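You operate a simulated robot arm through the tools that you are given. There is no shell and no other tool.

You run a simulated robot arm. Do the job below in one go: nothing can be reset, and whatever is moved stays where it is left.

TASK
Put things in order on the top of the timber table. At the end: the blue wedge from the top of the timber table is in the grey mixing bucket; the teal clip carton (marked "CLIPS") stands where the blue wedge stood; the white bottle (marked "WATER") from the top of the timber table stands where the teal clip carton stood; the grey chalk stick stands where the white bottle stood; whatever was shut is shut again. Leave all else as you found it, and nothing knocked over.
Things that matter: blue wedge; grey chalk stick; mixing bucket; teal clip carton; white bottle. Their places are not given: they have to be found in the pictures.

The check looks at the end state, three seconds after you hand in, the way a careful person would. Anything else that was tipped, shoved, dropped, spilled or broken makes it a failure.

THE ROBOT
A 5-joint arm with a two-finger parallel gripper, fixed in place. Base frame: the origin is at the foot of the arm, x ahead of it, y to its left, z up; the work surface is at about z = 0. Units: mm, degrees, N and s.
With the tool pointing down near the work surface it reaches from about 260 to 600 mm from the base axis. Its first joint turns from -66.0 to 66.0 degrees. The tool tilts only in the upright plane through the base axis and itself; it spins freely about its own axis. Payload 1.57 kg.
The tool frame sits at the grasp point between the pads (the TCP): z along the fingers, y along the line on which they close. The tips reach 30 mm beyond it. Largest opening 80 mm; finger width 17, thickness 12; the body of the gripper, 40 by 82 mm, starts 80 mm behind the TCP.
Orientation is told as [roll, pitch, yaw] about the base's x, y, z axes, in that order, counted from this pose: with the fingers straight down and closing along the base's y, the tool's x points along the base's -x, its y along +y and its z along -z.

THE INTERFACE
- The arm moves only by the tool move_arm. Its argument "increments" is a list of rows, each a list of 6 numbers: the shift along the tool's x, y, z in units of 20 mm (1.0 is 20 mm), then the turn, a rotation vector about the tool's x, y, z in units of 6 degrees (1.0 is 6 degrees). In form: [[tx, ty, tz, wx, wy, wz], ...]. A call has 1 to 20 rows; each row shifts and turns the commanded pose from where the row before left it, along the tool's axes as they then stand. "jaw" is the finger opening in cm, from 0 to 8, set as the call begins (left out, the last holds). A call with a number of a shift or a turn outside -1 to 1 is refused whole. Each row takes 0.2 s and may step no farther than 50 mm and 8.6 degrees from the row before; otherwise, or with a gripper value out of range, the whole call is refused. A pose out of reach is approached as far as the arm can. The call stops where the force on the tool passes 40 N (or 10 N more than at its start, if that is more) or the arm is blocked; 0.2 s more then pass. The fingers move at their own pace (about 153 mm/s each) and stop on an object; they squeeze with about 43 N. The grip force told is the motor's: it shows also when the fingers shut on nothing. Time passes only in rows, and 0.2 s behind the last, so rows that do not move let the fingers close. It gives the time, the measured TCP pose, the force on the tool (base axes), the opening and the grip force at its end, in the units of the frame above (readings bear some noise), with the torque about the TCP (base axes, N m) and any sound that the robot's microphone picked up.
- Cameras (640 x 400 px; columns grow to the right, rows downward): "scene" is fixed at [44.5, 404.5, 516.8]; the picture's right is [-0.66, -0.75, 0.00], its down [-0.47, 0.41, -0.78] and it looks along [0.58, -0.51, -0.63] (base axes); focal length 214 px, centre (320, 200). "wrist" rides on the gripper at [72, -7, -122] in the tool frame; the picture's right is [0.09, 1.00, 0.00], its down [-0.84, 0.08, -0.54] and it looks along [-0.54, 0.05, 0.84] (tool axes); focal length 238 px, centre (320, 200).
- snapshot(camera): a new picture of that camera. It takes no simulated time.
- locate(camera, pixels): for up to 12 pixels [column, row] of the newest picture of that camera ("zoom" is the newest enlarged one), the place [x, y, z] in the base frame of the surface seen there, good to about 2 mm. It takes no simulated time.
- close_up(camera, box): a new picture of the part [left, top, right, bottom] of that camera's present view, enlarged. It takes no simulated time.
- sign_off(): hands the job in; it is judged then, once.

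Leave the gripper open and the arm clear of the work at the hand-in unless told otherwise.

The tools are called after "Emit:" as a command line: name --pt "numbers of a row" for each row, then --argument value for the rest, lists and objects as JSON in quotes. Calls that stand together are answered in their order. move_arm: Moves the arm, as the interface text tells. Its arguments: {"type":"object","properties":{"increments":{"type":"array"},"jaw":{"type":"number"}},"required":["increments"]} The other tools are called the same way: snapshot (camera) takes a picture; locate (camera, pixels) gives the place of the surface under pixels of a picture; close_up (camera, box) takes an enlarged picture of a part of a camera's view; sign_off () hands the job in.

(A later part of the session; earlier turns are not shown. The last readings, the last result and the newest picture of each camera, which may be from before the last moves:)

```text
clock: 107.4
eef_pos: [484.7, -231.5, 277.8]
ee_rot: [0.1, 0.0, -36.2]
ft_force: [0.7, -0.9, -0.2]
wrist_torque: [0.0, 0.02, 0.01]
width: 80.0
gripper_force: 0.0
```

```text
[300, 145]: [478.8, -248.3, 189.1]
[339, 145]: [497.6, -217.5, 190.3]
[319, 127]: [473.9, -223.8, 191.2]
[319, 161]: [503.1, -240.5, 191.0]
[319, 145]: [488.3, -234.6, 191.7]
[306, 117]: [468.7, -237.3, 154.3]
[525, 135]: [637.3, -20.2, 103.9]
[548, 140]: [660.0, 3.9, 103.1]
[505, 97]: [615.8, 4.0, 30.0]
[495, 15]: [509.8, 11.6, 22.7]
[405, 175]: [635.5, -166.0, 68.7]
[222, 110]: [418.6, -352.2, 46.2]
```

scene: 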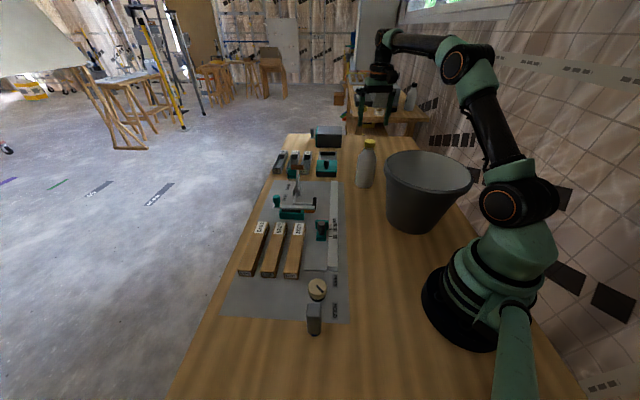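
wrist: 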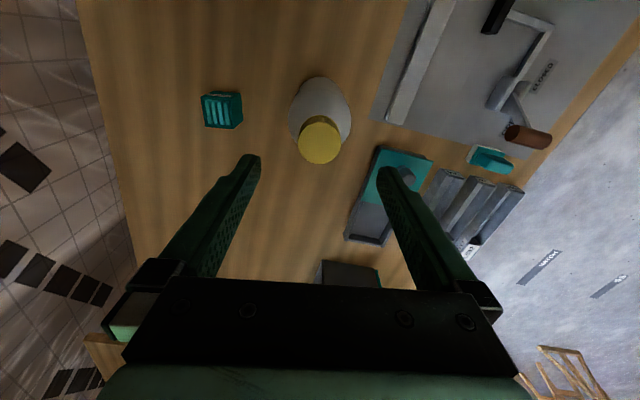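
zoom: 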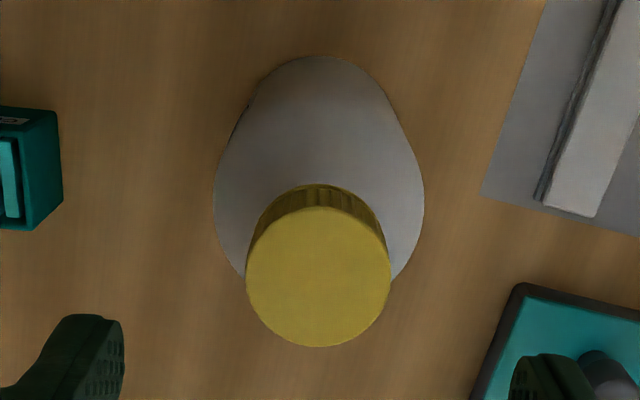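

Emit:
locate --camera "zoom" --pixels '[[319, 277], [250, 275], [388, 277], [319, 211], [319, 343], [320, 60], [218, 200], [422, 200], [240, 260], [395, 260]]'

```text
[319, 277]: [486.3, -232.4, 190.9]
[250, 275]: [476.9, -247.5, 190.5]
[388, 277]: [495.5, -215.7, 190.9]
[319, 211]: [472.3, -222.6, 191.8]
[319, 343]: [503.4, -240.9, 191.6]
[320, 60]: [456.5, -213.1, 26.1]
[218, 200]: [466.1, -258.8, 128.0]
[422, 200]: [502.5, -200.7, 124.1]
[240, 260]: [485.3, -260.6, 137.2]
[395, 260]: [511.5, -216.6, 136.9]
```

Cap centre ≈ (486.7, −231.9), top 191. I descend to TCP z≈190.5 (tips at ~160, just under the cap's lower edge), fingers wide open, then close.

Emit:
move_arm --pt "-0.072 0.028 0.3 0 0 0" --pt "0 0 0.7 0 0 0" --pt "0 0 0.8 0 0 0" --pt "0 0 0.8 0 0 0" --pt "0 0 0.8 0 0 0" --pt "0 0 0.6 0 0 0" --pt "0 0 0.35 0 0 0" --pt "0 0 0 0 0 0" --jaw 8

Emit:
snapshot --camera "wrist"

Emit:
close_up --camera "scene" --box '[330, 90, 430, 200]'

```text
clock: 109.2
eef_pos: [487.5, -231.9, 190.7]
ee_rot: [-0.1, 0.1, -36.2]
ft_force: [0.1, -0.2, 0.3]
wrist_torque: [-0.04, -0.02, -0.02]
width: 80.0
gripper_force: 0.0
```

```text
taken
```

wrist: 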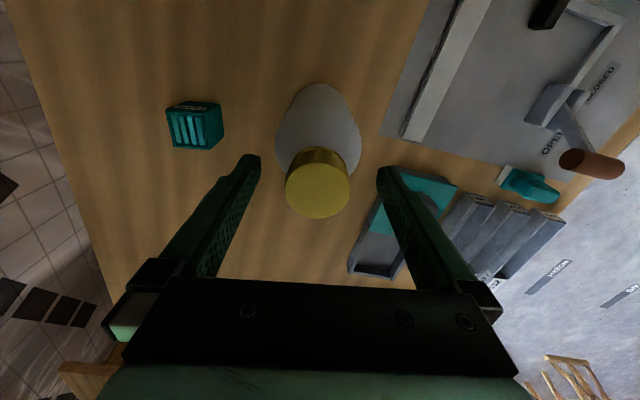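

```text
3.64 times, centred on (380, 145) of scene
```

zoom: 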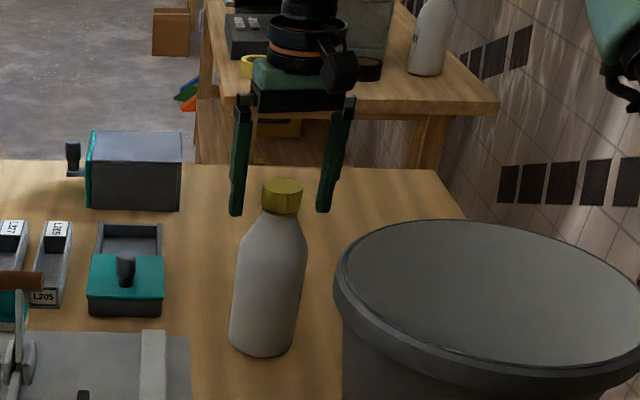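

The fingers straddle the cap evenly. I close in two steps.

Emit:
move_arm --pt "0 0 0 0 0 0" --pt "0 0 0 0 0 0" --jaw 4.4

Emit:
move_arm --pt "0 0 0 0 0 0" --pt "0 0 0 0 0 0" --pt "0 0 0 0 0 0" --jaw 1

Emit:
snapshot --camera "wrist"

Emit:
close_up --camera "scene" --box '[330, 90, 430, 200]'

```text
clock: 109.8
eef_pos: [487.1, -231.0, 191.4]
ee_rot: [0.0, 0.0, -36.2]
ft_force: [0.4, -0.7, -0.4]
wrist_torque: [0.0, 0.03, -0.01]
width: 43.9
gripper_force: 0.0
```

```text
clock: 110.6
eef_pos: [488.9, -231.1, 191.6]
ee_rot: [0.0, -0.1, -36.2]
ft_force: [-1.3, -0.2, 0.0]
wrist_torque: [-0.05, 0.03, 0.03]
width: 38.2
gripper_force: 42.6
```

```text
taken
```

wrist: 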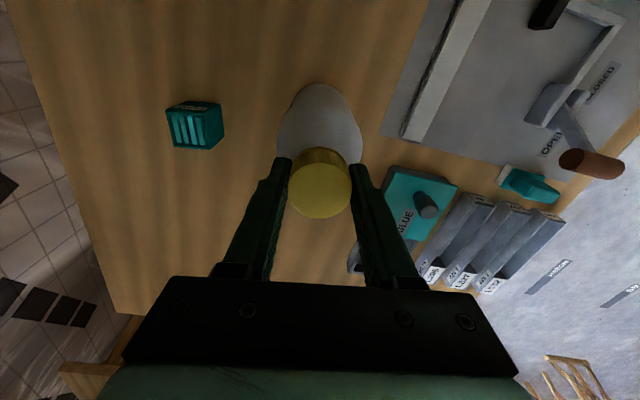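

```text
3.64 times, centred on (380, 145) of scene
```

zoom: 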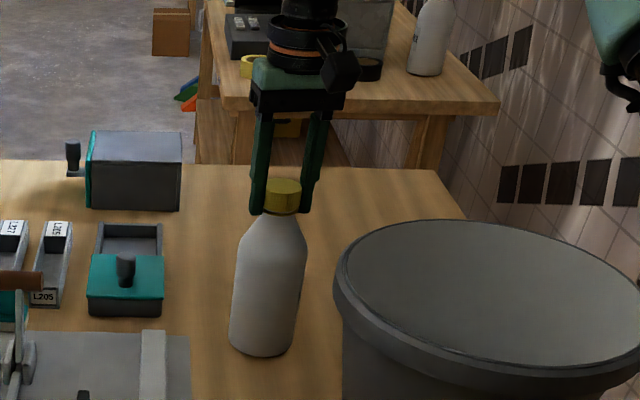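

Cap gripped at 38.2 mm, 42.6 N. Very slow test lift of a few mm, watching the load.

Emit:
move_arm --pt "0 0 -0.03 0 0 0" --pt "0 0 -0.05 0 0 0" --pt "0 0 -0.05 0 0 0" --pt "0 0 -0.05 0 0 0" --pt "0 0 -0.05 0 0 0" --pt "0 0 -0.05 0 0 0" --pt "0 0 -0.05 0 0 0" --pt "0 0 0 0 0 0" --pt "0 0 0 0 0 0"

Emit:
snapshot --camera "wrist"

Emit:
locate --camera "wrist" --pixels '[[320, 190], [310, 195], [330, 195], [320, 210], [320, 130]]'

Emit:
close_up --camera "scene" --box '[330, 90, 430, 200]'

```text
clock: 112.6
eef_pos: [487.3, -231.3, 198.2]
ee_rot: [-0.1, 0.0, -36.2]
ft_force: [-0.1, -0.8, -4.3]
wrist_torque: [0.04, 0.02, -0.01]
width: 38.0
gripper_force: 43.4
```

```text
taken
```

wrist: 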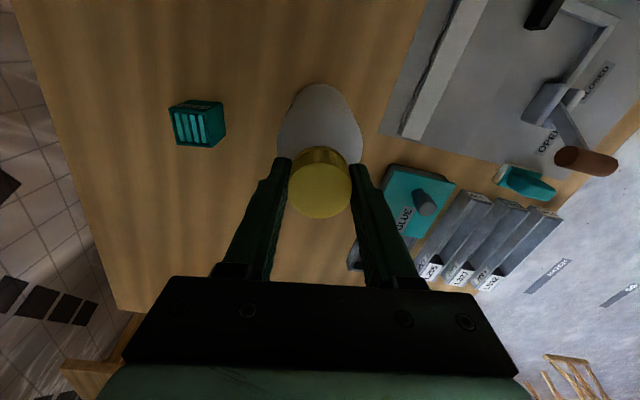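

```text
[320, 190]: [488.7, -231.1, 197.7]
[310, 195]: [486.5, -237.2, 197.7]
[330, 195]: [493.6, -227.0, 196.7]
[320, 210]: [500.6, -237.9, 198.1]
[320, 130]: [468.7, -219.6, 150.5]
```

```text
3.64 times, centred on (380, 145) of scene
```

zoom: 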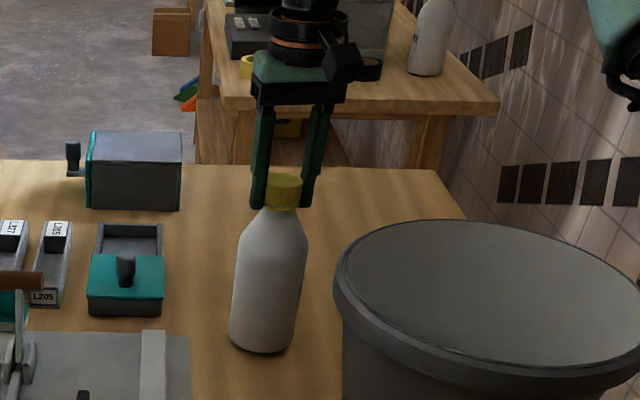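

The bottle hangs from the cap (load ≈ 4.3 N, cap top rose 6.7 mm with the tool). I lift on gently.

Emit:
move_arm --pt "0 0 -0.05 0 0 0" --pt "0 0 -0.1 0 0 0" --pt "0 0 -0.15 0 0 0" --pt "0 0 -0.2 0 0 0" --pt "0 0 -0.25 0 0 0" --pt "0 0 -0.3 0 0 0" --pt "0 0 -0.3 0 0 0" --pt "0 0 -0.3 0 0 0" --pt "0 0 -0.3 0 0 0" --pt "0 0 -0.3 0 0 0" --pt "0 0 -0.3 0 0 0" --pt "0 0 -0.3 0 0 0" --pt "0 0 -0.3 0 0 0" --pt "0 0 -0.25 0 0 0" --pt "0 0 -0.2 0 0 0" --pt "0 0 -0.1 0 0 0" --pt "0 0 -0.05 0 0 0"

Emit:
snapshot --camera "wrist"

Emit:
locate --camera "wrist" --pixels '[[320, 190], [310, 195], [330, 195], [320, 210], [320, 130]]'

```text
clock: 116.2
eef_pos: [487.9, -231.3, 272.5]
ee_rot: [0.1, 0.0, -36.2]
ft_force: [-0.2, 0.2, -4.5]
wrist_torque: [0.02, 0.0, 0.01]
width: 37.8
gripper_force: 43.4
```

```text
taken
```

wrist: 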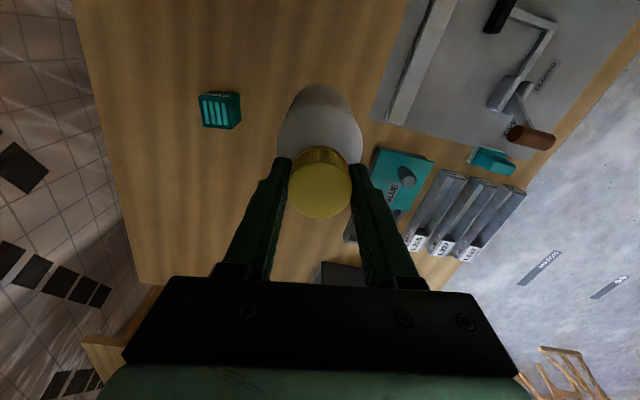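

```text
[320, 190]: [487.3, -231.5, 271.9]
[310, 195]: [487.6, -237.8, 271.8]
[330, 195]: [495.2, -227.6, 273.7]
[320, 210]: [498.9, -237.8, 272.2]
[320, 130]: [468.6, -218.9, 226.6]
```

No slip (cap top tracks the tool). I raise 40 mm more, then start across toward the carton's old place at (331, 375).

Emit:
move_arm --pt "0 0 -0.1 0 0 0" --pt "0 0 -0.2 0 0 0" --pt "0 0 -0.3 0 0 0" --pt "0 0 -0.3 0 0 0" --pt "0 0 -0.3 0 0 0" --pt "0 0 -0.3 0 0 0" --pt "0 0 -0.3 0 0 0" --pt "0 0 -0.15 0 0 0" --pt "0 0 -0.05 0 0 0" --pt "0 0 0 0 0 0"

Emit:
move_arm --pt "0.062 0.051 0 0 0 0" --pt "0.124 0.102 0 0 0 0" --pt "0.217 0.178 0 0 0 0" --pt "0.31 0.255 0 0 0 0" --pt "0.403 0.331 0 0 0 0" --pt "0.496 0.408 0 0 0 0" --pt "0.558 0.459 0 0 0 0" --pt "0.62 0.51 0 0 0 0" --pt "0.62 0.51 0 0 0 0" --pt "0.62 0.51 0 0 0 0" --pt "0.62 0.51 0 0 0 0" --pt "0.62 0.51 0 0 0 0" --pt "0.62 0.51 0 0 0 0" --pt "0.62 0.51 0 0 0 0" --pt "0.558 0.459 0 0 0 0" --pt "0.434 0.357 0 0 0 0" --pt "0.31 0.255 0 0 0 0" --pt "0.186 0.153 0 0 0 0" --pt "0.093 0.076 0 0 0 0" --pt "0 0 0 0 0 0"

Emit:
snapshot --camera "wrist"

Emit:
snapshot --camera "scene"

```text
clock: 118.4
eef_pos: [486.8, -231.1, 312.2]
ee_rot: [-0.1, -0.1, -36.2]
ft_force: [-0.7, 0.5, -5.6]
wrist_torque: [0.02, 0.02, -0.03]
width: 38.0
gripper_force: 42.3
```

```text
clock: 122.6
eef_pos: [435.8, -27.4, 313.3]
ee_rot: [0.0, -0.1, -36.1]
ft_force: [-0.4, 0.7, -4.3]
wrist_torque: [-0.02, 0.0, 0.0]
width: 37.6
gripper_force: 43.0
```

```text
taken
```

wrist: 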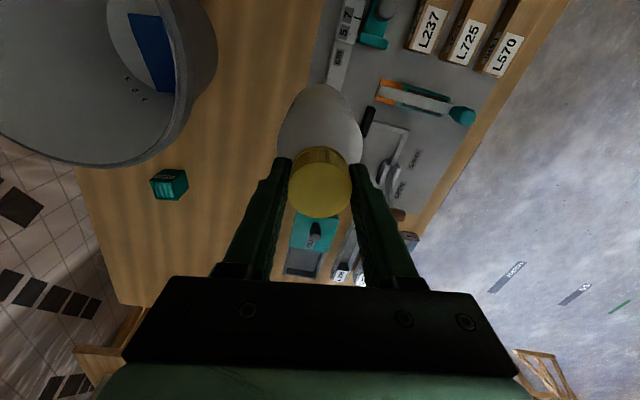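

```text
taken
```

scene: 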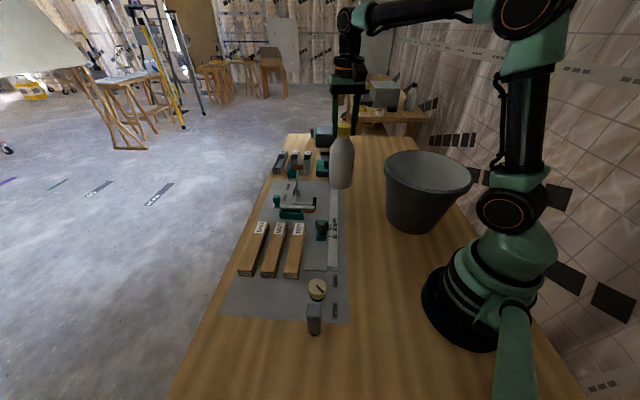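

Still firmly held. On across, second stretch.

Emit:
move_arm --pt "0.062 0.051 0 0 0 0" --pt "0.124 0.102 0 0 0 0" --pt "0.217 0.178 0 0 0 0" --pt "0.31 0.255 0 0 0 0" --pt "0.403 0.331 0 0 0 0" --pt "0.496 0.408 0 0 0 0" --pt "0.558 0.459 0 0 0 0" --pt "0.62 0.51 0 0 0 0" --pt "0.62 0.51 0 0 0 0" --pt "0.62 0.51 0 0 0 0" --pt "0.62 0.51 0 0 0 0" --pt "0.62 0.51 0 0 0 0" --pt "0.62 0.51 0 0 0 0" --pt "0.62 0.51 0 0 0 0" --pt "0.62 0.51 0 0 0 0" --pt "0.558 0.459 0 0 0 0" --pt "0.434 0.357 0 0 0 0" --pt "0.31 0.255 0 0 0 0" --pt "0.186 0.153 0 0 0 0" --pt "0.093 0.076 0 0 0 0"

Emit:
move_arm --pt "0.062 0.051 0 0 0 0" --pt "0.124 0.102 0 0 0 0" --pt "0.217 0.178 0 0 0 0" --pt "0.31 0.255 0 0 0 0" --pt "0.403 0.331 0 0 0 0" --pt "0.496 0.408 0 0 0 0" --pt "0.558 0.459 0 0 0 0" --pt "0.62 0.51 0 0 0 0" --pt "0.62 0.51 0 0 0 0" --pt "0.62 0.51 0 0 0 0" --pt "0.62 0.51 0 0 0 0" --pt "0.62 0.51 0 0 0 0" --pt "0.558 0.459 0 0 0 0" --pt "0.434 0.357 0 0 0 0" --pt "0.31 0.255 0 0 0 0" --pt "0.186 0.153 0 0 0 0" --pt "0.093 0.076 0 0 0 0" --pt "0 0 0 0 0 0"

Emit:
snapshot --camera "wrist"

Emit:
snapshot --camera "scene"

```text
clock: 126.8
eef_pos: [378.6, 188.8, 312.2]
ee_rot: [0.1, -0.1, -36.2]
ft_force: [-0.1, -0.5, -5.2]
wrist_torque: [0.0, 0.04, 0.02]
width: 38.2
gripper_force: 43.2
```

```text
clock: 130.6
eef_pos: [335.9, 362.5, 312.8]
ee_rot: [0.0, 0.0, -36.1]
ft_force: [0.0, -0.3, -4.7]
wrist_torque: [0.02, 0.0, 0.01]
width: 38.1
gripper_force: 43.0
```

```text
taken
```

wrist: 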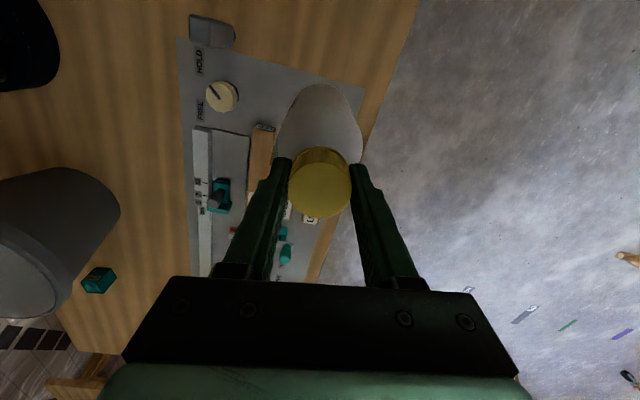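

```text
taken
```

scene: 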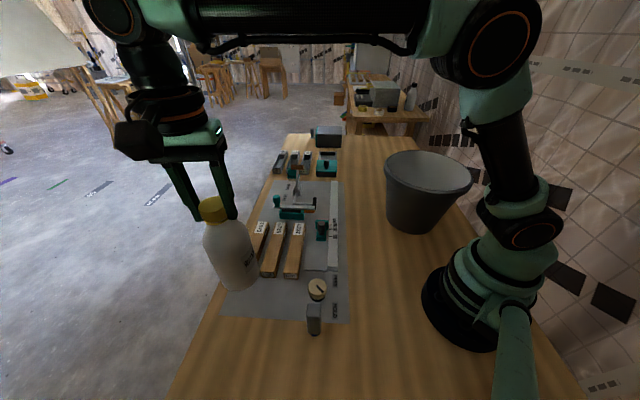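

Nearly there; I shift the last 13 mm to (331, 375) and lower to about 10 mm above the table.

Emit:
move_arm --pt "0.1 0.06 0 0 0 0" --pt "0.2 0.12 0 0 0 0" --pt "0.17 0.117 0 0 0 0" --pt "0.1 0.06 0 0 0 0" --pt "0 0 0.15 0 0 0" --pt "0 0 0.3 0 0 0" --pt "0 0 0.4 0 0 0" --pt "0 0 0.5 0 0 0" --pt "0 0 0.5 0 0 0" --pt "0 0 0.5 0 0 0" --pt "0 0 0.5 0 0 0" --pt "0 0 0.5 0 0 0" --pt "0 0 0.5 0 0 0" --pt "0 0 0.5 0 0 0" --pt "0 0 0.5 0 0 0" --pt "0 0 0.35 0 0 0" --pt "0 0 0.2 0 0 0" --pt "0 0 0.1 0 0 0" --pt "0 0 0 0 0 0"

Emit:
snapshot --camera "scene"

Emit:
close_up --camera "scene" --box '[180, 200, 340, 340]'

Emit:
snapshot --camera "wrist"

```text
clock: 134.6
eef_pos: [329.5, 375.1, 203.7]
ee_rot: [0.1, 0.0, -36.2]
ft_force: [-0.8, 0.3, -5.0]
wrist_torque: [-0.02, 0.01, 0.0]
width: 38.1
gripper_force: 42.4
```

```text
taken
```

scene: 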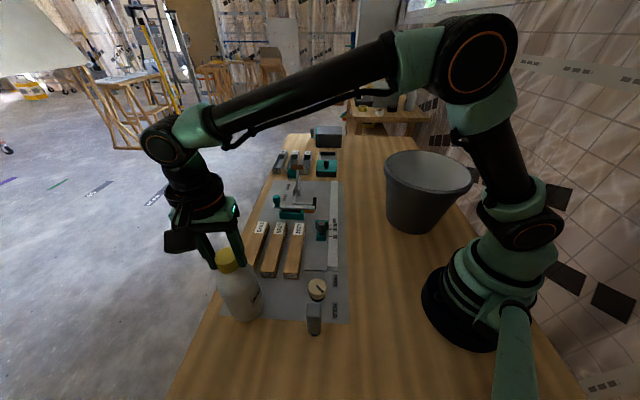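

```text
2.86 times, centred on (260, 270) of scene
```

zoom: 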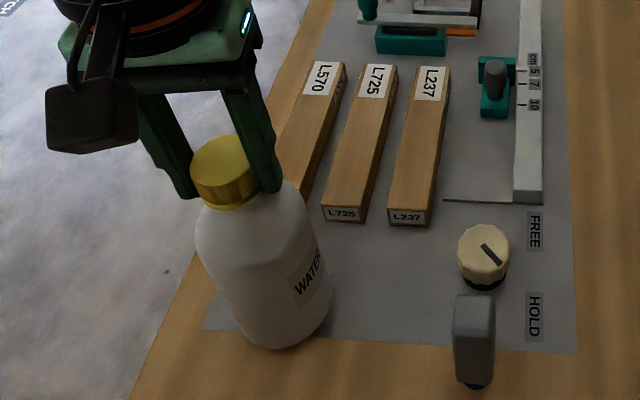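

```text
taken
```

wrist: 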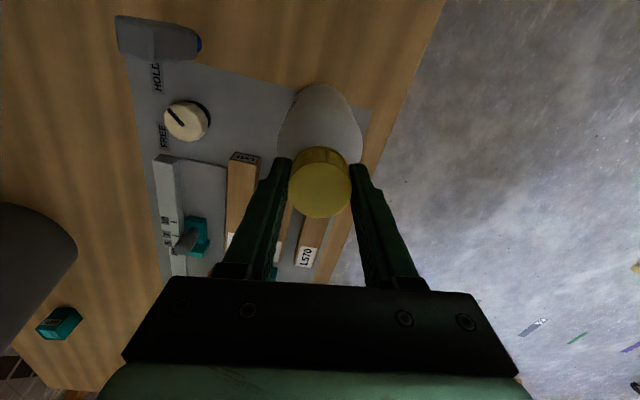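

Bottle upright ~12 mm above the spot. I lower slowly to contact, watching the load vanish.

Emit:
move_arm --pt "0 0 0.1 0 0 0" --pt "0 0 0.1 0 0 0" --pt "0 0 0.1 0 0 0" --pt "0 0 0.1 0 0 0" --pt "0 0 0.05 0 0 0" --pt "0 0 0.05 0 0 0" --pt "0 0 0 0 0 0"

Emit:
snapshot --camera "wrist"

Emit:
locate --camera "wrist" --pixels '[[320, 190], [310, 195], [330, 195], [320, 210], [320, 180]]'

```text
clock: 136.2
eef_pos: [331.1, 373.6, 192.5]
ee_rot: [-0.1, 0.0, -36.1]
ft_force: [0.5, -0.1, -1.1]
wrist_torque: [-0.01, -0.03, -0.01]
width: 38.1
gripper_force: 42.7
```

```text
taken
```

wrist: 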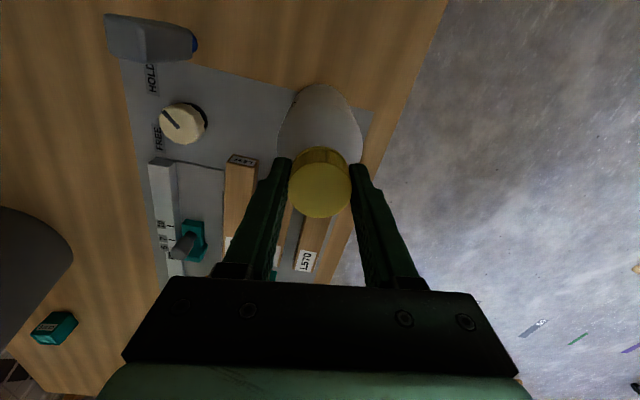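

```text
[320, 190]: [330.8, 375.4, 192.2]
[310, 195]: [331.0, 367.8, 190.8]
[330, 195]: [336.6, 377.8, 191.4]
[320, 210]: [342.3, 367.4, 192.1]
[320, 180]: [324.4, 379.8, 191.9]
```

The load dropped from 5 N to ~1 N: the base touches the table. Half a millimetre more, then open.

Emit:
move_arm --pt "0 0 0.025 0 0 0" --pt "0 0 0 0 0 0"

Emit:
move_arm --pt "0 0 0 0 0 0" --pt "0 0 0 0 0 0" --jaw 4.4

Emit:
move_arm --pt "0 0 0 0 0 0" --pt "0 0 0 0 0 0" --jaw 8

Emit:
snapshot --camera "wrist"

Emit:
close_up --camera "scene" --box '[180, 200, 340, 340]'

```text
clock: 136.8
eef_pos: [330.2, 372.7, 193.1]
ee_rot: [0.0, 0.0, -36.2]
ft_force: [-0.1, -1.2, 1.0]
wrist_torque: [-0.05, 0.0, -0.01]
width: 38.2
gripper_force: 42.8
```

```text
clock: 137.4
eef_pos: [330.3, 374.3, 191.4]
ee_rot: [0.0, 0.0, -36.3]
ft_force: [-0.3, -0.6, -0.7]
wrist_torque: [0.0, -0.02, -0.02]
width: 44.0
gripper_force: 0.1
```

```text
clock: 138.0
eef_pos: [330.2, 374.6, 191.7]
ee_rot: [0.1, 0.0, -36.2]
ft_force: [-0.1, -0.8, 0.2]
wrist_torque: [0.04, 0.01, 0.01]
width: 80.1
gripper_force: 0.2
```

```text
taken
```

wrist: 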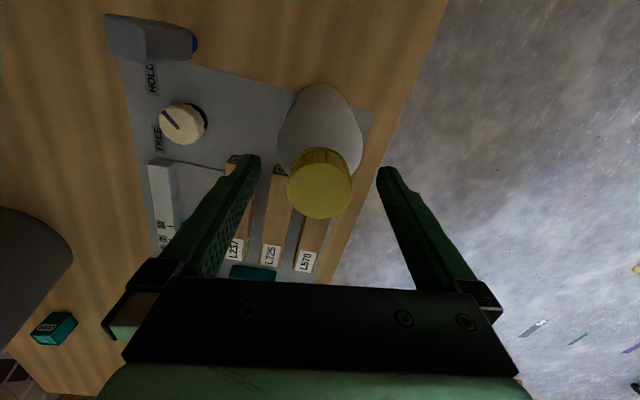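

```text
2.86 times, centred on (260, 270) of scene
```

zoom: 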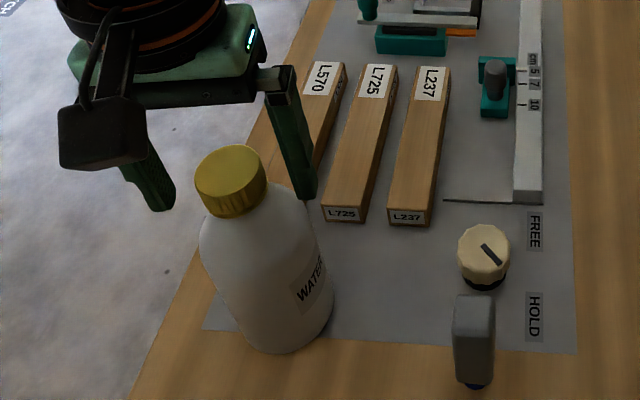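

The bottle stands upright, label and all, in the carton's old place. I raise the arm clear to z≈330 and then turn toward the chalk stick.

Emit:
move_arm --pt "0 0 -0.4 0 0 0" --pt "0 0 -0.8 0 0 0" --pt "0 0 -1 0 0 0" --pt "0 0 -1 0 0 0" --pt "0 0 -1 0 0 0" --pt "0 0 -1 0 0 0" --pt "0 0 -1 0 0 0" --pt "0 0 -0.8 0 0 0"

Emit:
move_arm --pt "0 0 0 0 0 -1" --pt "0 0 0 0 0 -1" --pt "0 0 0 0 0 -1" --pt "0 0 0 0 0 -1" --pt "0 0 0 0 0 -1" --pt "0 0 0 0 0 -1" --pt "0 0 0 0 0 -1" --pt "0 0 0 0 0 -1" --pt "0 0 0 0 0 -1" --pt "0 0 0 0 0 -1" --pt "0 0 0 0 0 -1" --pt "0 0 0 0 0 -1" --pt "0 0 0 0 0 -1" --pt "0 0 0 0 0 -1" --pt "0 0 0 0 0 -1" --pt "0 0 0 0 0 -1" --pt "0 0 0 0 0 -1" --pt "0 0 0 0 0 -1" --pt "0 0 0 0 0 -1" --pt "0 0 0 0 0 -1"

Emit:
move_arm --pt "0 0 0 0 0 -1" --pt "0 0 0 0 0 -1" --pt "0 0 0 0 0 -1" --pt "0 0 0 0 0 -1" --pt "0 0 0 0 0 -1" --pt "0 0 0 0 0 -1" --pt "0 0 0 0 0 -1" --pt "0 0 0 0 0 -0.75"

Emit:
snapshot --camera "scene"

Emit:
close_up --camera "scene" --box '[200, 220, 340, 340]'

```text
clock: 139.8
eef_pos: [330.3, 375.2, 332.6]
ee_rot: [0.0, 0.0, -36.2]
ft_force: [-0.3, -0.4, 0.5]
wrist_torque: [0.01, -0.03, 0.01]
width: 79.7
gripper_force: 0.0
```

```text
clock: 144.0
eef_pos: [329.3, 374.2, 332.9]
ee_rot: [0.0, 0.0, 84.0]
ft_force: [-0.3, 0.1, -0.4]
wrist_torque: [0.0, -0.01, 0.02]
width: 80.1
gripper_force: 0.1
```

```text
clock: 145.8
eef_pos: [329.1, 373.8, 332.9]
ee_rot: [0.0, -0.1, 130.5]
ft_force: [-0.2, -0.6, 0.1]
wrist_torque: [0.03, -0.01, 0.02]
width: 80.1
gripper_force: 0.1
```

```text
taken
```

scene: 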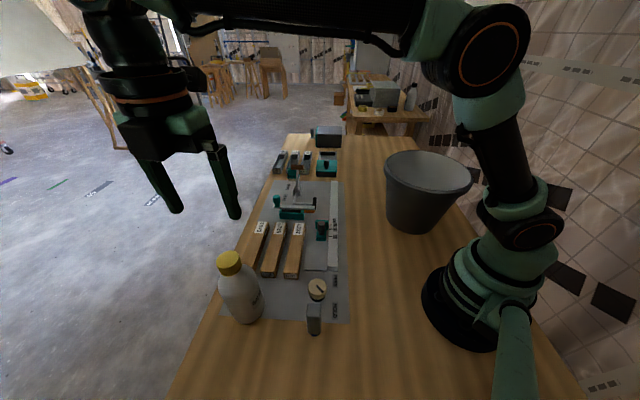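

```text
3.33 times, centred on (270, 280) of scene
```

zoom: 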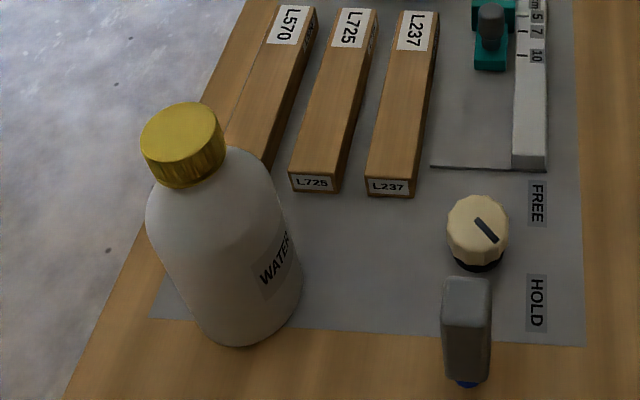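

Everything looks right. Now I move to a viewpoint for the chalk stick, about (253, 212, 273), facing it.

Emit:
move_arm --pt "0.41 0.905 0.333 0 0 0" --pt "0.41 0.905 0.333 0 0 0" --pt "0.41 0.905 0.333 0 0 0" --pt "0.41 0.905 0.333 0 0 0" --pt "0.41 0.905 0.333 0 0 0" --pt "0.41 0.905 0.333 0 0 0" --pt "0.41 0.905 0.333 0 0 0" --pt "0.41 0.905 0.333 0 0 0" --pt "0.41 0.905 0.333 0 0 0"

Emit:
snapshot --camera "wrist"

Emit:
close_up --camera "wrist" --box '[260, 80, 380, 200]'

```text
clock: 147.8
eef_pos: [253.0, 213.4, 273.4]
ee_rot: [0.0, 0.0, 130.4]
ft_force: [0.3, 0.7, 0.8]
wrist_torque: [0.02, 0.05, 0.03]
width: 80.2
gripper_force: 0.0
```

```text
taken
```

wrist: 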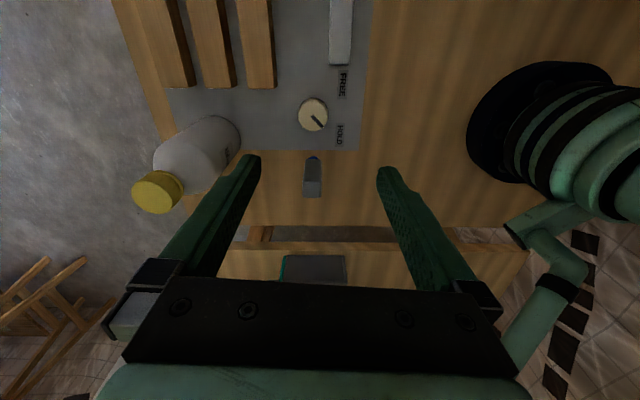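

```text
3.33 times, centred on (320, 140) of wrist
```

zoom: 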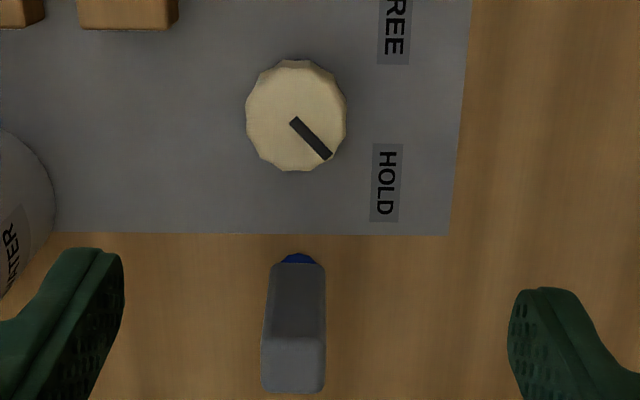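

Emit:
locate --camera "zoom" --pixels '[[263, 340], [325, 340], [266, 388], [322, 388], [294, 362], [270, 280], [322, 280], [297, 300], [297, 268], [298, 258], [285, 260], [312, 260]]'

Emit:
close_up --camera "wrist" --box '[292, 148, 332, 203]'

```text
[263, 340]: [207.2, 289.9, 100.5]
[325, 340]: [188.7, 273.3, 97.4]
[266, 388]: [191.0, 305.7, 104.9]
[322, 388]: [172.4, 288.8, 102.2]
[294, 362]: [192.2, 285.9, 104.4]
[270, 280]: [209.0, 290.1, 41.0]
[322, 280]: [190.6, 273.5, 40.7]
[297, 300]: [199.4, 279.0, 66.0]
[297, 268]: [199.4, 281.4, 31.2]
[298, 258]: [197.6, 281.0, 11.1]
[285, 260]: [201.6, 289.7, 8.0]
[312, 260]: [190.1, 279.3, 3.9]
```

```text
7.27 times, centred on (312, 176) of wrist
```

zoom: 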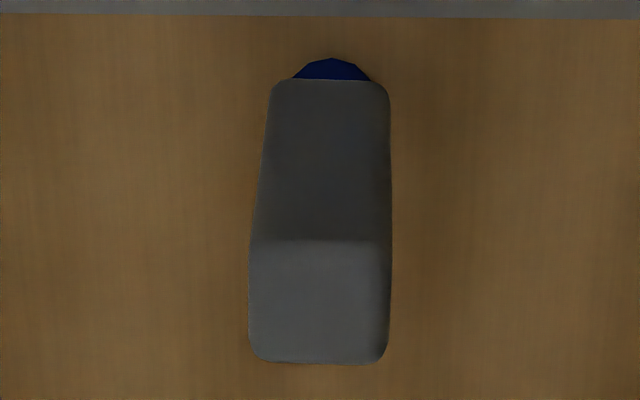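

The chalk stick: about 25×23 mm, top z≈105, centre (189.8, 289.4), sides at 42°, with a ~22 mm blue foot. I align yaw to 132°, move above it with 60 mm opening and descend partway.

Emit:
move_arm --pt "0 0 0 0 0 -0.25" --pt "-0.823 -0.032 0 0 0 0" --pt "-0.823 -0.032 0 0 0 0" --pt "-0.823 -0.032 0 0 0 0" --pt "-0.823 -0.032 0 0 0 0" --pt "-0.823 -0.032 0 0 0 0" --pt "-0.823 -0.032 0 0 0 0" --pt "0 0 0.8 0 0 0" --pt "0 0 0.8 0 0 0" --pt "0 0 0.8 0 0 0" --pt "0 0 0.8 0 0 0" --pt "0 0 0.8 0 0 0" --pt "0 0 0 0 0 0" --jaw 6

Emit:
snapshot --camera "wrist"

Emit:
close_up --camera "wrist" --box '[270, 60, 370, 180]'

Emit:
snapshot --camera "scene"

```text
clock: 150.6
eef_pos: [189.3, 288.1, 192.1]
ee_rot: [0.1, -0.1, 131.8]
ft_force: [-0.9, 0.3, -0.5]
wrist_torque: [0.01, -0.02, -0.01]
width: 59.9
gripper_force: 0.1
```

```text
taken
```

wrist: 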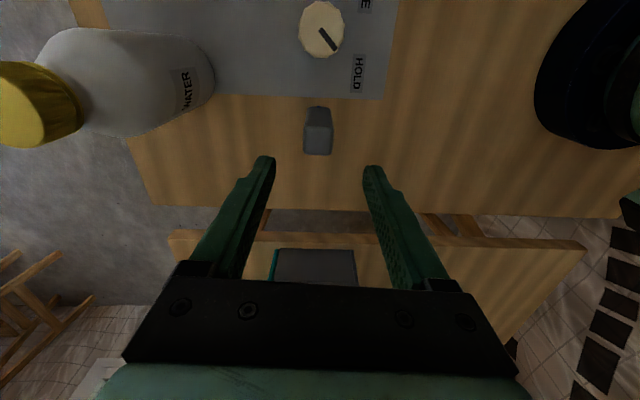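

```text
3.33 times, centred on (320, 120) of wrist
```

zoom: 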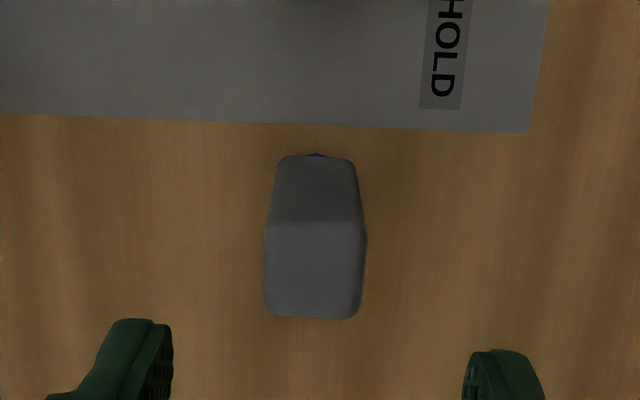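

```text
taken
```

scene: 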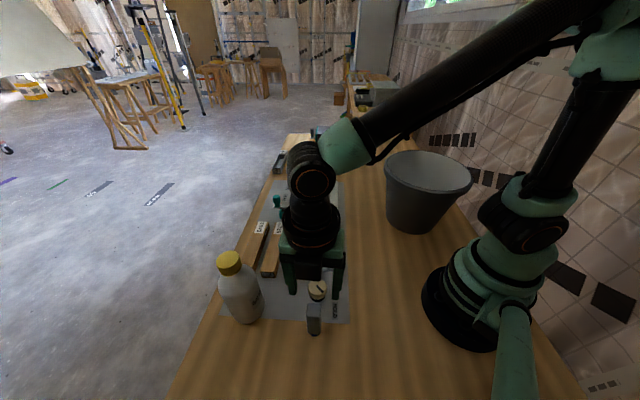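

Emit:
locate --camera "zoom" --pixels '[[268, 224], [363, 224], [266, 312], [358, 314], [315, 225], [312, 312], [268, 265], [362, 265], [315, 268]]'

```text
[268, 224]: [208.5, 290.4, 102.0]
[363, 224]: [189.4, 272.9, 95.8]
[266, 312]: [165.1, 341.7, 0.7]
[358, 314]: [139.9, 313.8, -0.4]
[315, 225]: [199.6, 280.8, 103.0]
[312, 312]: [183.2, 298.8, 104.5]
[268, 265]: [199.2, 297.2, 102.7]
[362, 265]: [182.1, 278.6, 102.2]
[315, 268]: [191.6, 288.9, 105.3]
```

Tool is within about 1 mm of the stick's centre. I correct by 1.2 mm and come down to z≈75 around it.

Emit:
move_arm --pt "0 -0.06 0 0 0 0" --pt "0 0 0.5 0 0 0" --pt "0 0 0.7 0 0 0" --pt "0 0 0.7 0 0 0" --pt "0 0 0.7 0 0 0" --pt "0 0 0.7 0 0 0" --pt "0 0 0.7 0 0 0" --pt "0 0 0.7 0 0 0" --pt "0 0 0.6 0 0 0" --pt "0 0 0.4 0 0 0" --pt "0 0 0.15 0 0 0" --pt "0 0 0 0 0 0" --jaw 6

Emit:
snapshot --camera "wrist"

Emit:
close_up --camera "scene" --box '[260, 240, 380, 350]'

```text
clock: 153.2
eef_pos: [191.3, 290.3, 74.8]
ee_rot: [0.0, 0.1, 131.9]
ft_force: [-0.3, -0.4, -1.6]
wrist_torque: [0.02, 0.0, 0.01]
width: 60.3
gripper_force: 0.2
```

```text
taken
```

wrist: 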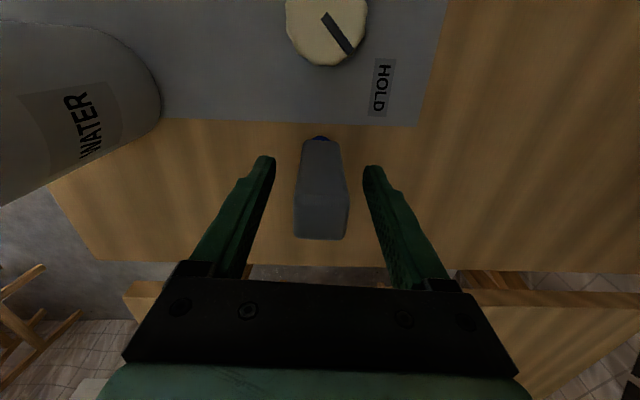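

```text
3.64 times, centred on (320, 295) of scene
```

zoom: 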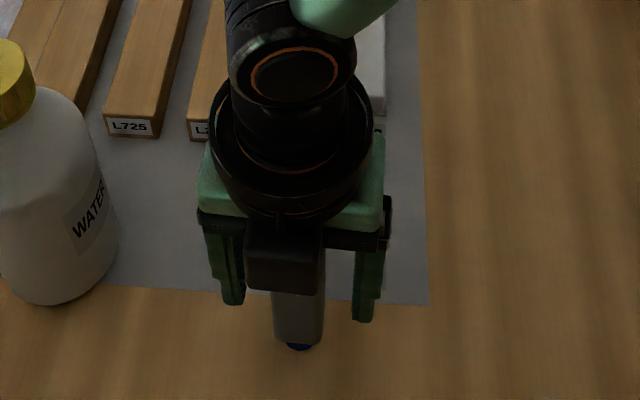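

Centred. I close in two steps.

Emit:
move_arm --pt "0 0 0 0 0 0" --pt "0 0 0 0 0 0" --jaw 3

Emit:
snapshot --camera "wrist"

Emit:
close_up --camera "wrist" --box '[260, 120, 380, 260]'

```text
clock: 153.8
eef_pos: [191.7, 290.2, 74.6]
ee_rot: [-0.1, -0.1, 131.8]
ft_force: [-0.6, -0.1, 0.9]
wrist_torque: [-0.03, 0.0, -0.01]
width: 30.1
gripper_force: 0.1
```

```text
taken
```

wrist: 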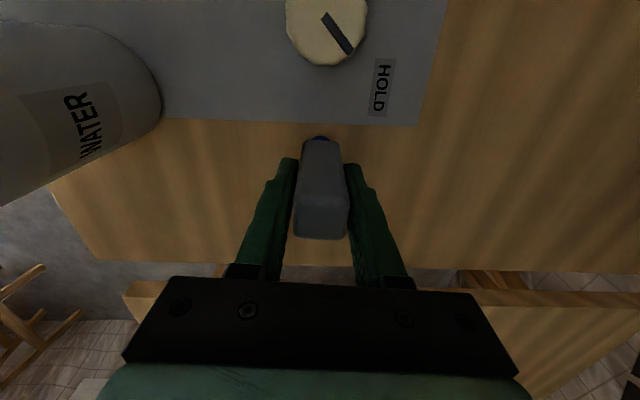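

```text
2.86 times, centred on (320, 190) of wrist
```

zoom: 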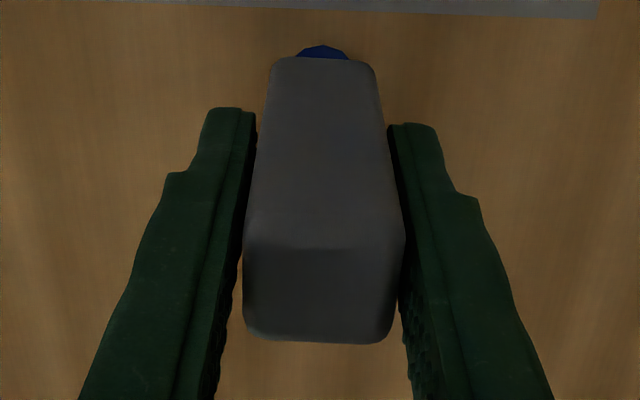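

Even gaps on both sides. I close onto it and read the grip.

Emit:
move_arm --pt "0 0 0 0 0 0" --pt "0 0 0 0 0 0" --pt "0 0 0 0 0 0" --jaw 1

Emit:
move_arm --pt "0 0 -0.05 0 0 0" --pt "0 0 -0.1 0 0 0" --pt "0 0 -0.15 0 0 0" --pt "0 0 -0.15 0 0 0" --pt "0 0 -0.1 0 0 0" --pt "0 0 -0.05 0 0 0" --pt "0 0 0 0 0 0"

Emit:
snapshot --camera "wrist"

Emit:
close_up --camera "scene" --box '[280, 280, 360, 350]'

```text
clock: 154.6
eef_pos: [190.6, 289.7, 75.0]
ee_rot: [0.0, 0.0, 131.7]
ft_force: [-0.4, -0.6, 1.5]
wrist_torque: [-0.04, 0.01, 0.0]
width: 27.1
gripper_force: 38.0
```

```text
clock: 156.2
eef_pos: [189.9, 289.3, 88.3]
ee_rot: [0.0, 0.0, 131.8]
ft_force: [-0.2, -0.2, -1.0]
wrist_torque: [0.0, -0.01, -0.01]
width: 26.8
gripper_force: 37.6
```

```text
taken
```

wrist: 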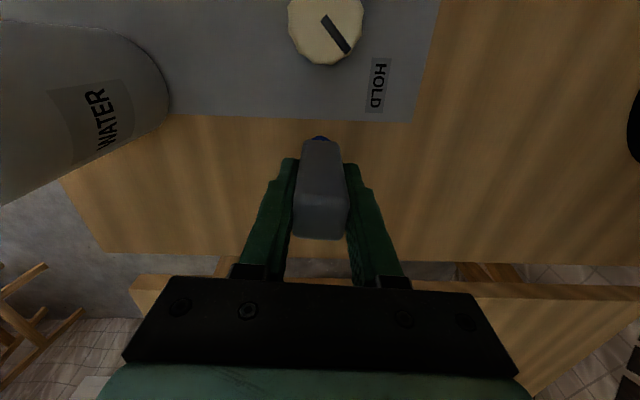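

```text
5.71 times, centred on (320, 315) of scene
```

zoom: 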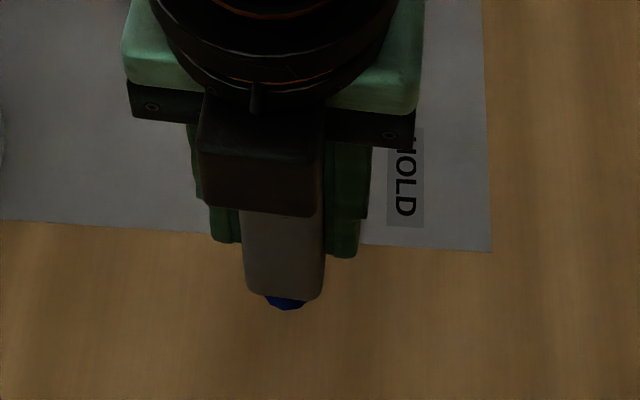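

The stick rises with its blue foot attached (one piece), gripped at 27 mm. I lift it to z≈260.

Emit:
move_arm --pt "0 0 -0.1 0 0 0" --pt "0 0 -0.2 0 0 0" --pt "0 0 -0.35 0 0 0" --pt "0 0 -0.5 0 0 0" --pt "0 0 -0.6 0 0 0" --pt "0 0 -0.6 0 0 0" --pt "0 0 -0.6 0 0 0" --pt "0 0 -0.6 0 0 0" --pt "0 0 -0.6 0 0 0" --pt "0 0 -0.6 0 0 0" --pt "0 0 -0.6 0 0 0" --pt "0 0 -0.6 0 0 0" --pt "0 0 -0.6 0 0 0" --pt "0 0 -0.6 0 0 0" --pt "0 0 -0.6 0 0 0" --pt "0 0 -0.4 0 0 0" --pt "0 0 -0.2 0 0 0" --pt "0 0 -0.1 0 0 0" --pt "0 0 0 0 0 0"

Emit:
snapshot --camera "wrist"

Emit:
snapshot --camera "scene"

```text
clock: 160.2
eef_pos: [190.8, 289.1, 256.6]
ee_rot: [0.0, 0.0, 131.8]
ft_force: [0.1, 0.3, -0.8]
wrist_torque: [-0.02, -0.02, 0.02]
width: 27.3
gripper_force: 37.4
```

```text
taken
```

wrist: 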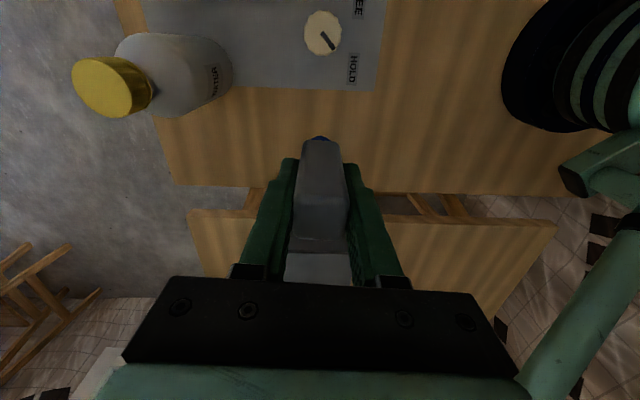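

```text
taken
```

scene: 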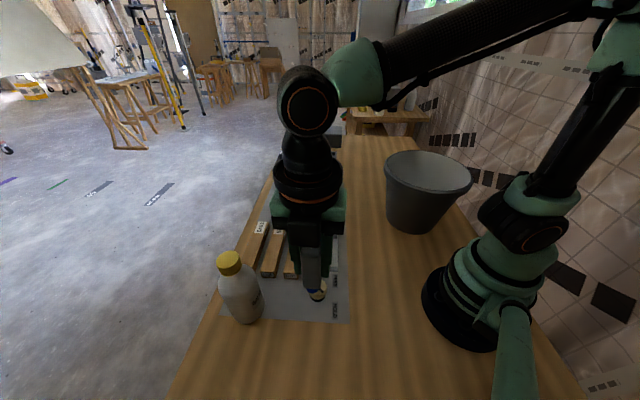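

All in hand. I carry the stick across, keeping z≈257 (its bottom ~180), passing ~70 mm clear of the bucket.

Emit:
move_arm --pt "0.12 0.026 0 0 0 0" --pt "0.24 0.052 0 0 0 0" --pt "0.4 0.086 0 0 0 0" --pt "0.56 0.121 0 0 0 0" --pt "0.72 0.155 0 0 0 0" --pt "0.8 0.1726 0 0 0 0" --pt "0.8 0.1726 0 0 0 0" --pt "0.8 0.1726 0 0 0 0" --pt "0.8 0.1726 0 0 0 0" --pt "0.8 0.1726 0 0 0 0" --pt "0.8 0.1726 0 0 0 0" --pt "0.8 0.1726 0 0 0 0" --pt "0.8 0.1726 0 0 0 0" --pt "0.8 0.1726 0 0 0 0" --pt "0.8 0.1726 0 0 0 0" --pt "0.72 0.155 0 0 0 0" --pt "0.56 0.121 0 0 0 0" --pt "0.4 0.086 0 0 0 0" --pt "0.24 0.052 0 0 0 0" --pt "0.12 0.026 0 0 0 0"

Emit:
snapshot --camera "scene"

```text
clock: 164.4
eef_pos: [313.8, 75.1, 255.2]
ee_rot: [0.1, 0.0, 131.8]
ft_force: [-0.1, -0.6, 0.4]
wrist_torque: [0.04, -0.01, 0.0]
width: 27.5
gripper_force: 37.8
```

```text
taken
```

scene: 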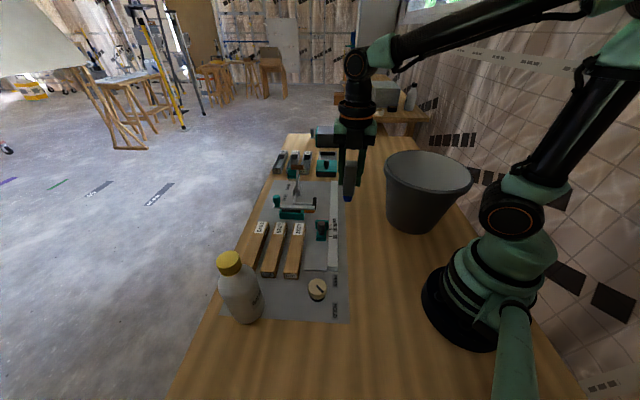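

Emit:
move_arm --pt "0.12 0.026 0 0 0 0" --pt "0.24 0.053 0 0 0 0" --pt "0.4 0.088 0 0 0 0" --pt "0.56 0.123 0 0 0 0" --pt "0.72 0.159 0 0 0 0" --pt "0.8 0.176 0 0 0 0" --pt "0.8 0.176 0 0 0 0" --pt "0.8 0.176 0 0 0 0" --pt "0.8 0.176 0 0 0 0" --pt "0.8 0.176 0 0 0 0" --pt "0.8 0.176 0 0 0 0" --pt "0.8 0.176 0 0 0 0" --pt "0.8 0.176 0 0 0 0" --pt "0.8 0.176 0 0 0 0" --pt "0.8 0.176 0 0 0 0" --pt "0.72 0.159 0 0 0 0" --pt "0.56 0.123 0 0 0 0" --pt "0.4 0.088 0 0 0 0" --pt "0.24 0.053 0 0 0 0" --pt "0.12 0.026 0 0 0 0"

Emit:
snapshot --camera "scene"

```text
clock: 168.6
eef_pos: [434.8, -141.3, 257.2]
ee_rot: [-0.1, 0.0, 131.8]
ft_force: [0.3, -0.5, 0.3]
wrist_torque: [-0.03, -0.02, -0.01]
width: 27.2
gripper_force: 38.0
```

```text
taken
```

scene: 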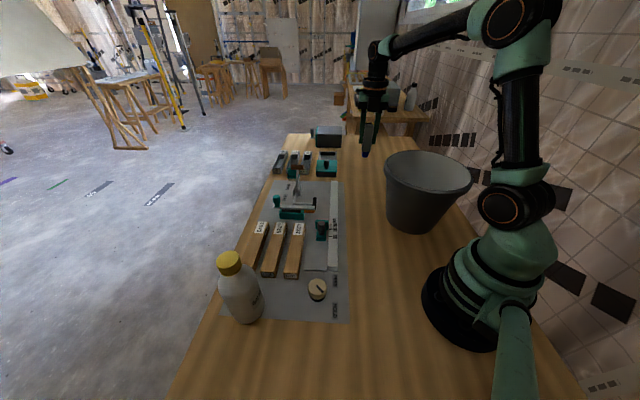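

Last stretch to above (486.7, −232).

Emit:
move_arm --pt "0.131 0.028 0 0 0 0" --pt "0.262 0.056 0 0 0 0" --pt "0.437 0.093 0 0 0 0" --pt "0.611 0.13 0 0 0 0" --pt "0.742 0.158 0 0 0 0" --pt "0.742 0.158 0 0 0 0" --pt "0.742 0.158 0 0 0 0" --pt "0.611 0.13 0 0 0 0" --pt "0.437 0.093 0 0 0 0" --pt "0.262 0.056 0 0 0 0" --pt "0.131 0.028 0 0 0 0" --pt "0 0 0 0 0 0"

Emit:
snapshot --camera "wrist"

Emit:
close_up --camera "scene" --box '[320, 60, 440, 200]'

```text
clock: 171.2
eef_pos: [485.1, -231.2, 256.3]
ee_rot: [-0.1, 0.1, 131.8]
ft_force: [-0.1, 0.4, -0.3]
wrist_torque: [-0.01, -0.03, 0.02]
width: 26.8
gripper_force: 37.8
```

```text
taken
```

wrist: 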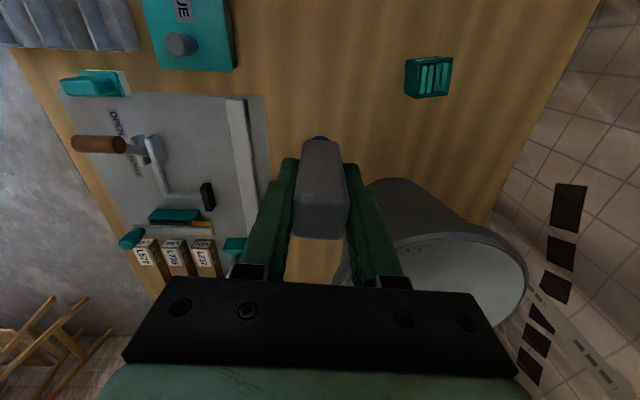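

```text
2.86 times, centred on (380, 130) of scene
```

zoom: 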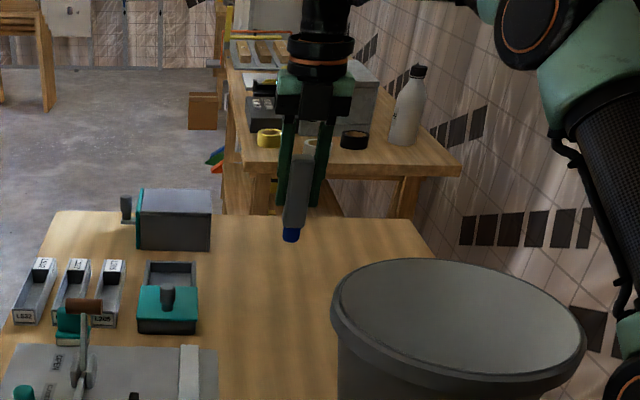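

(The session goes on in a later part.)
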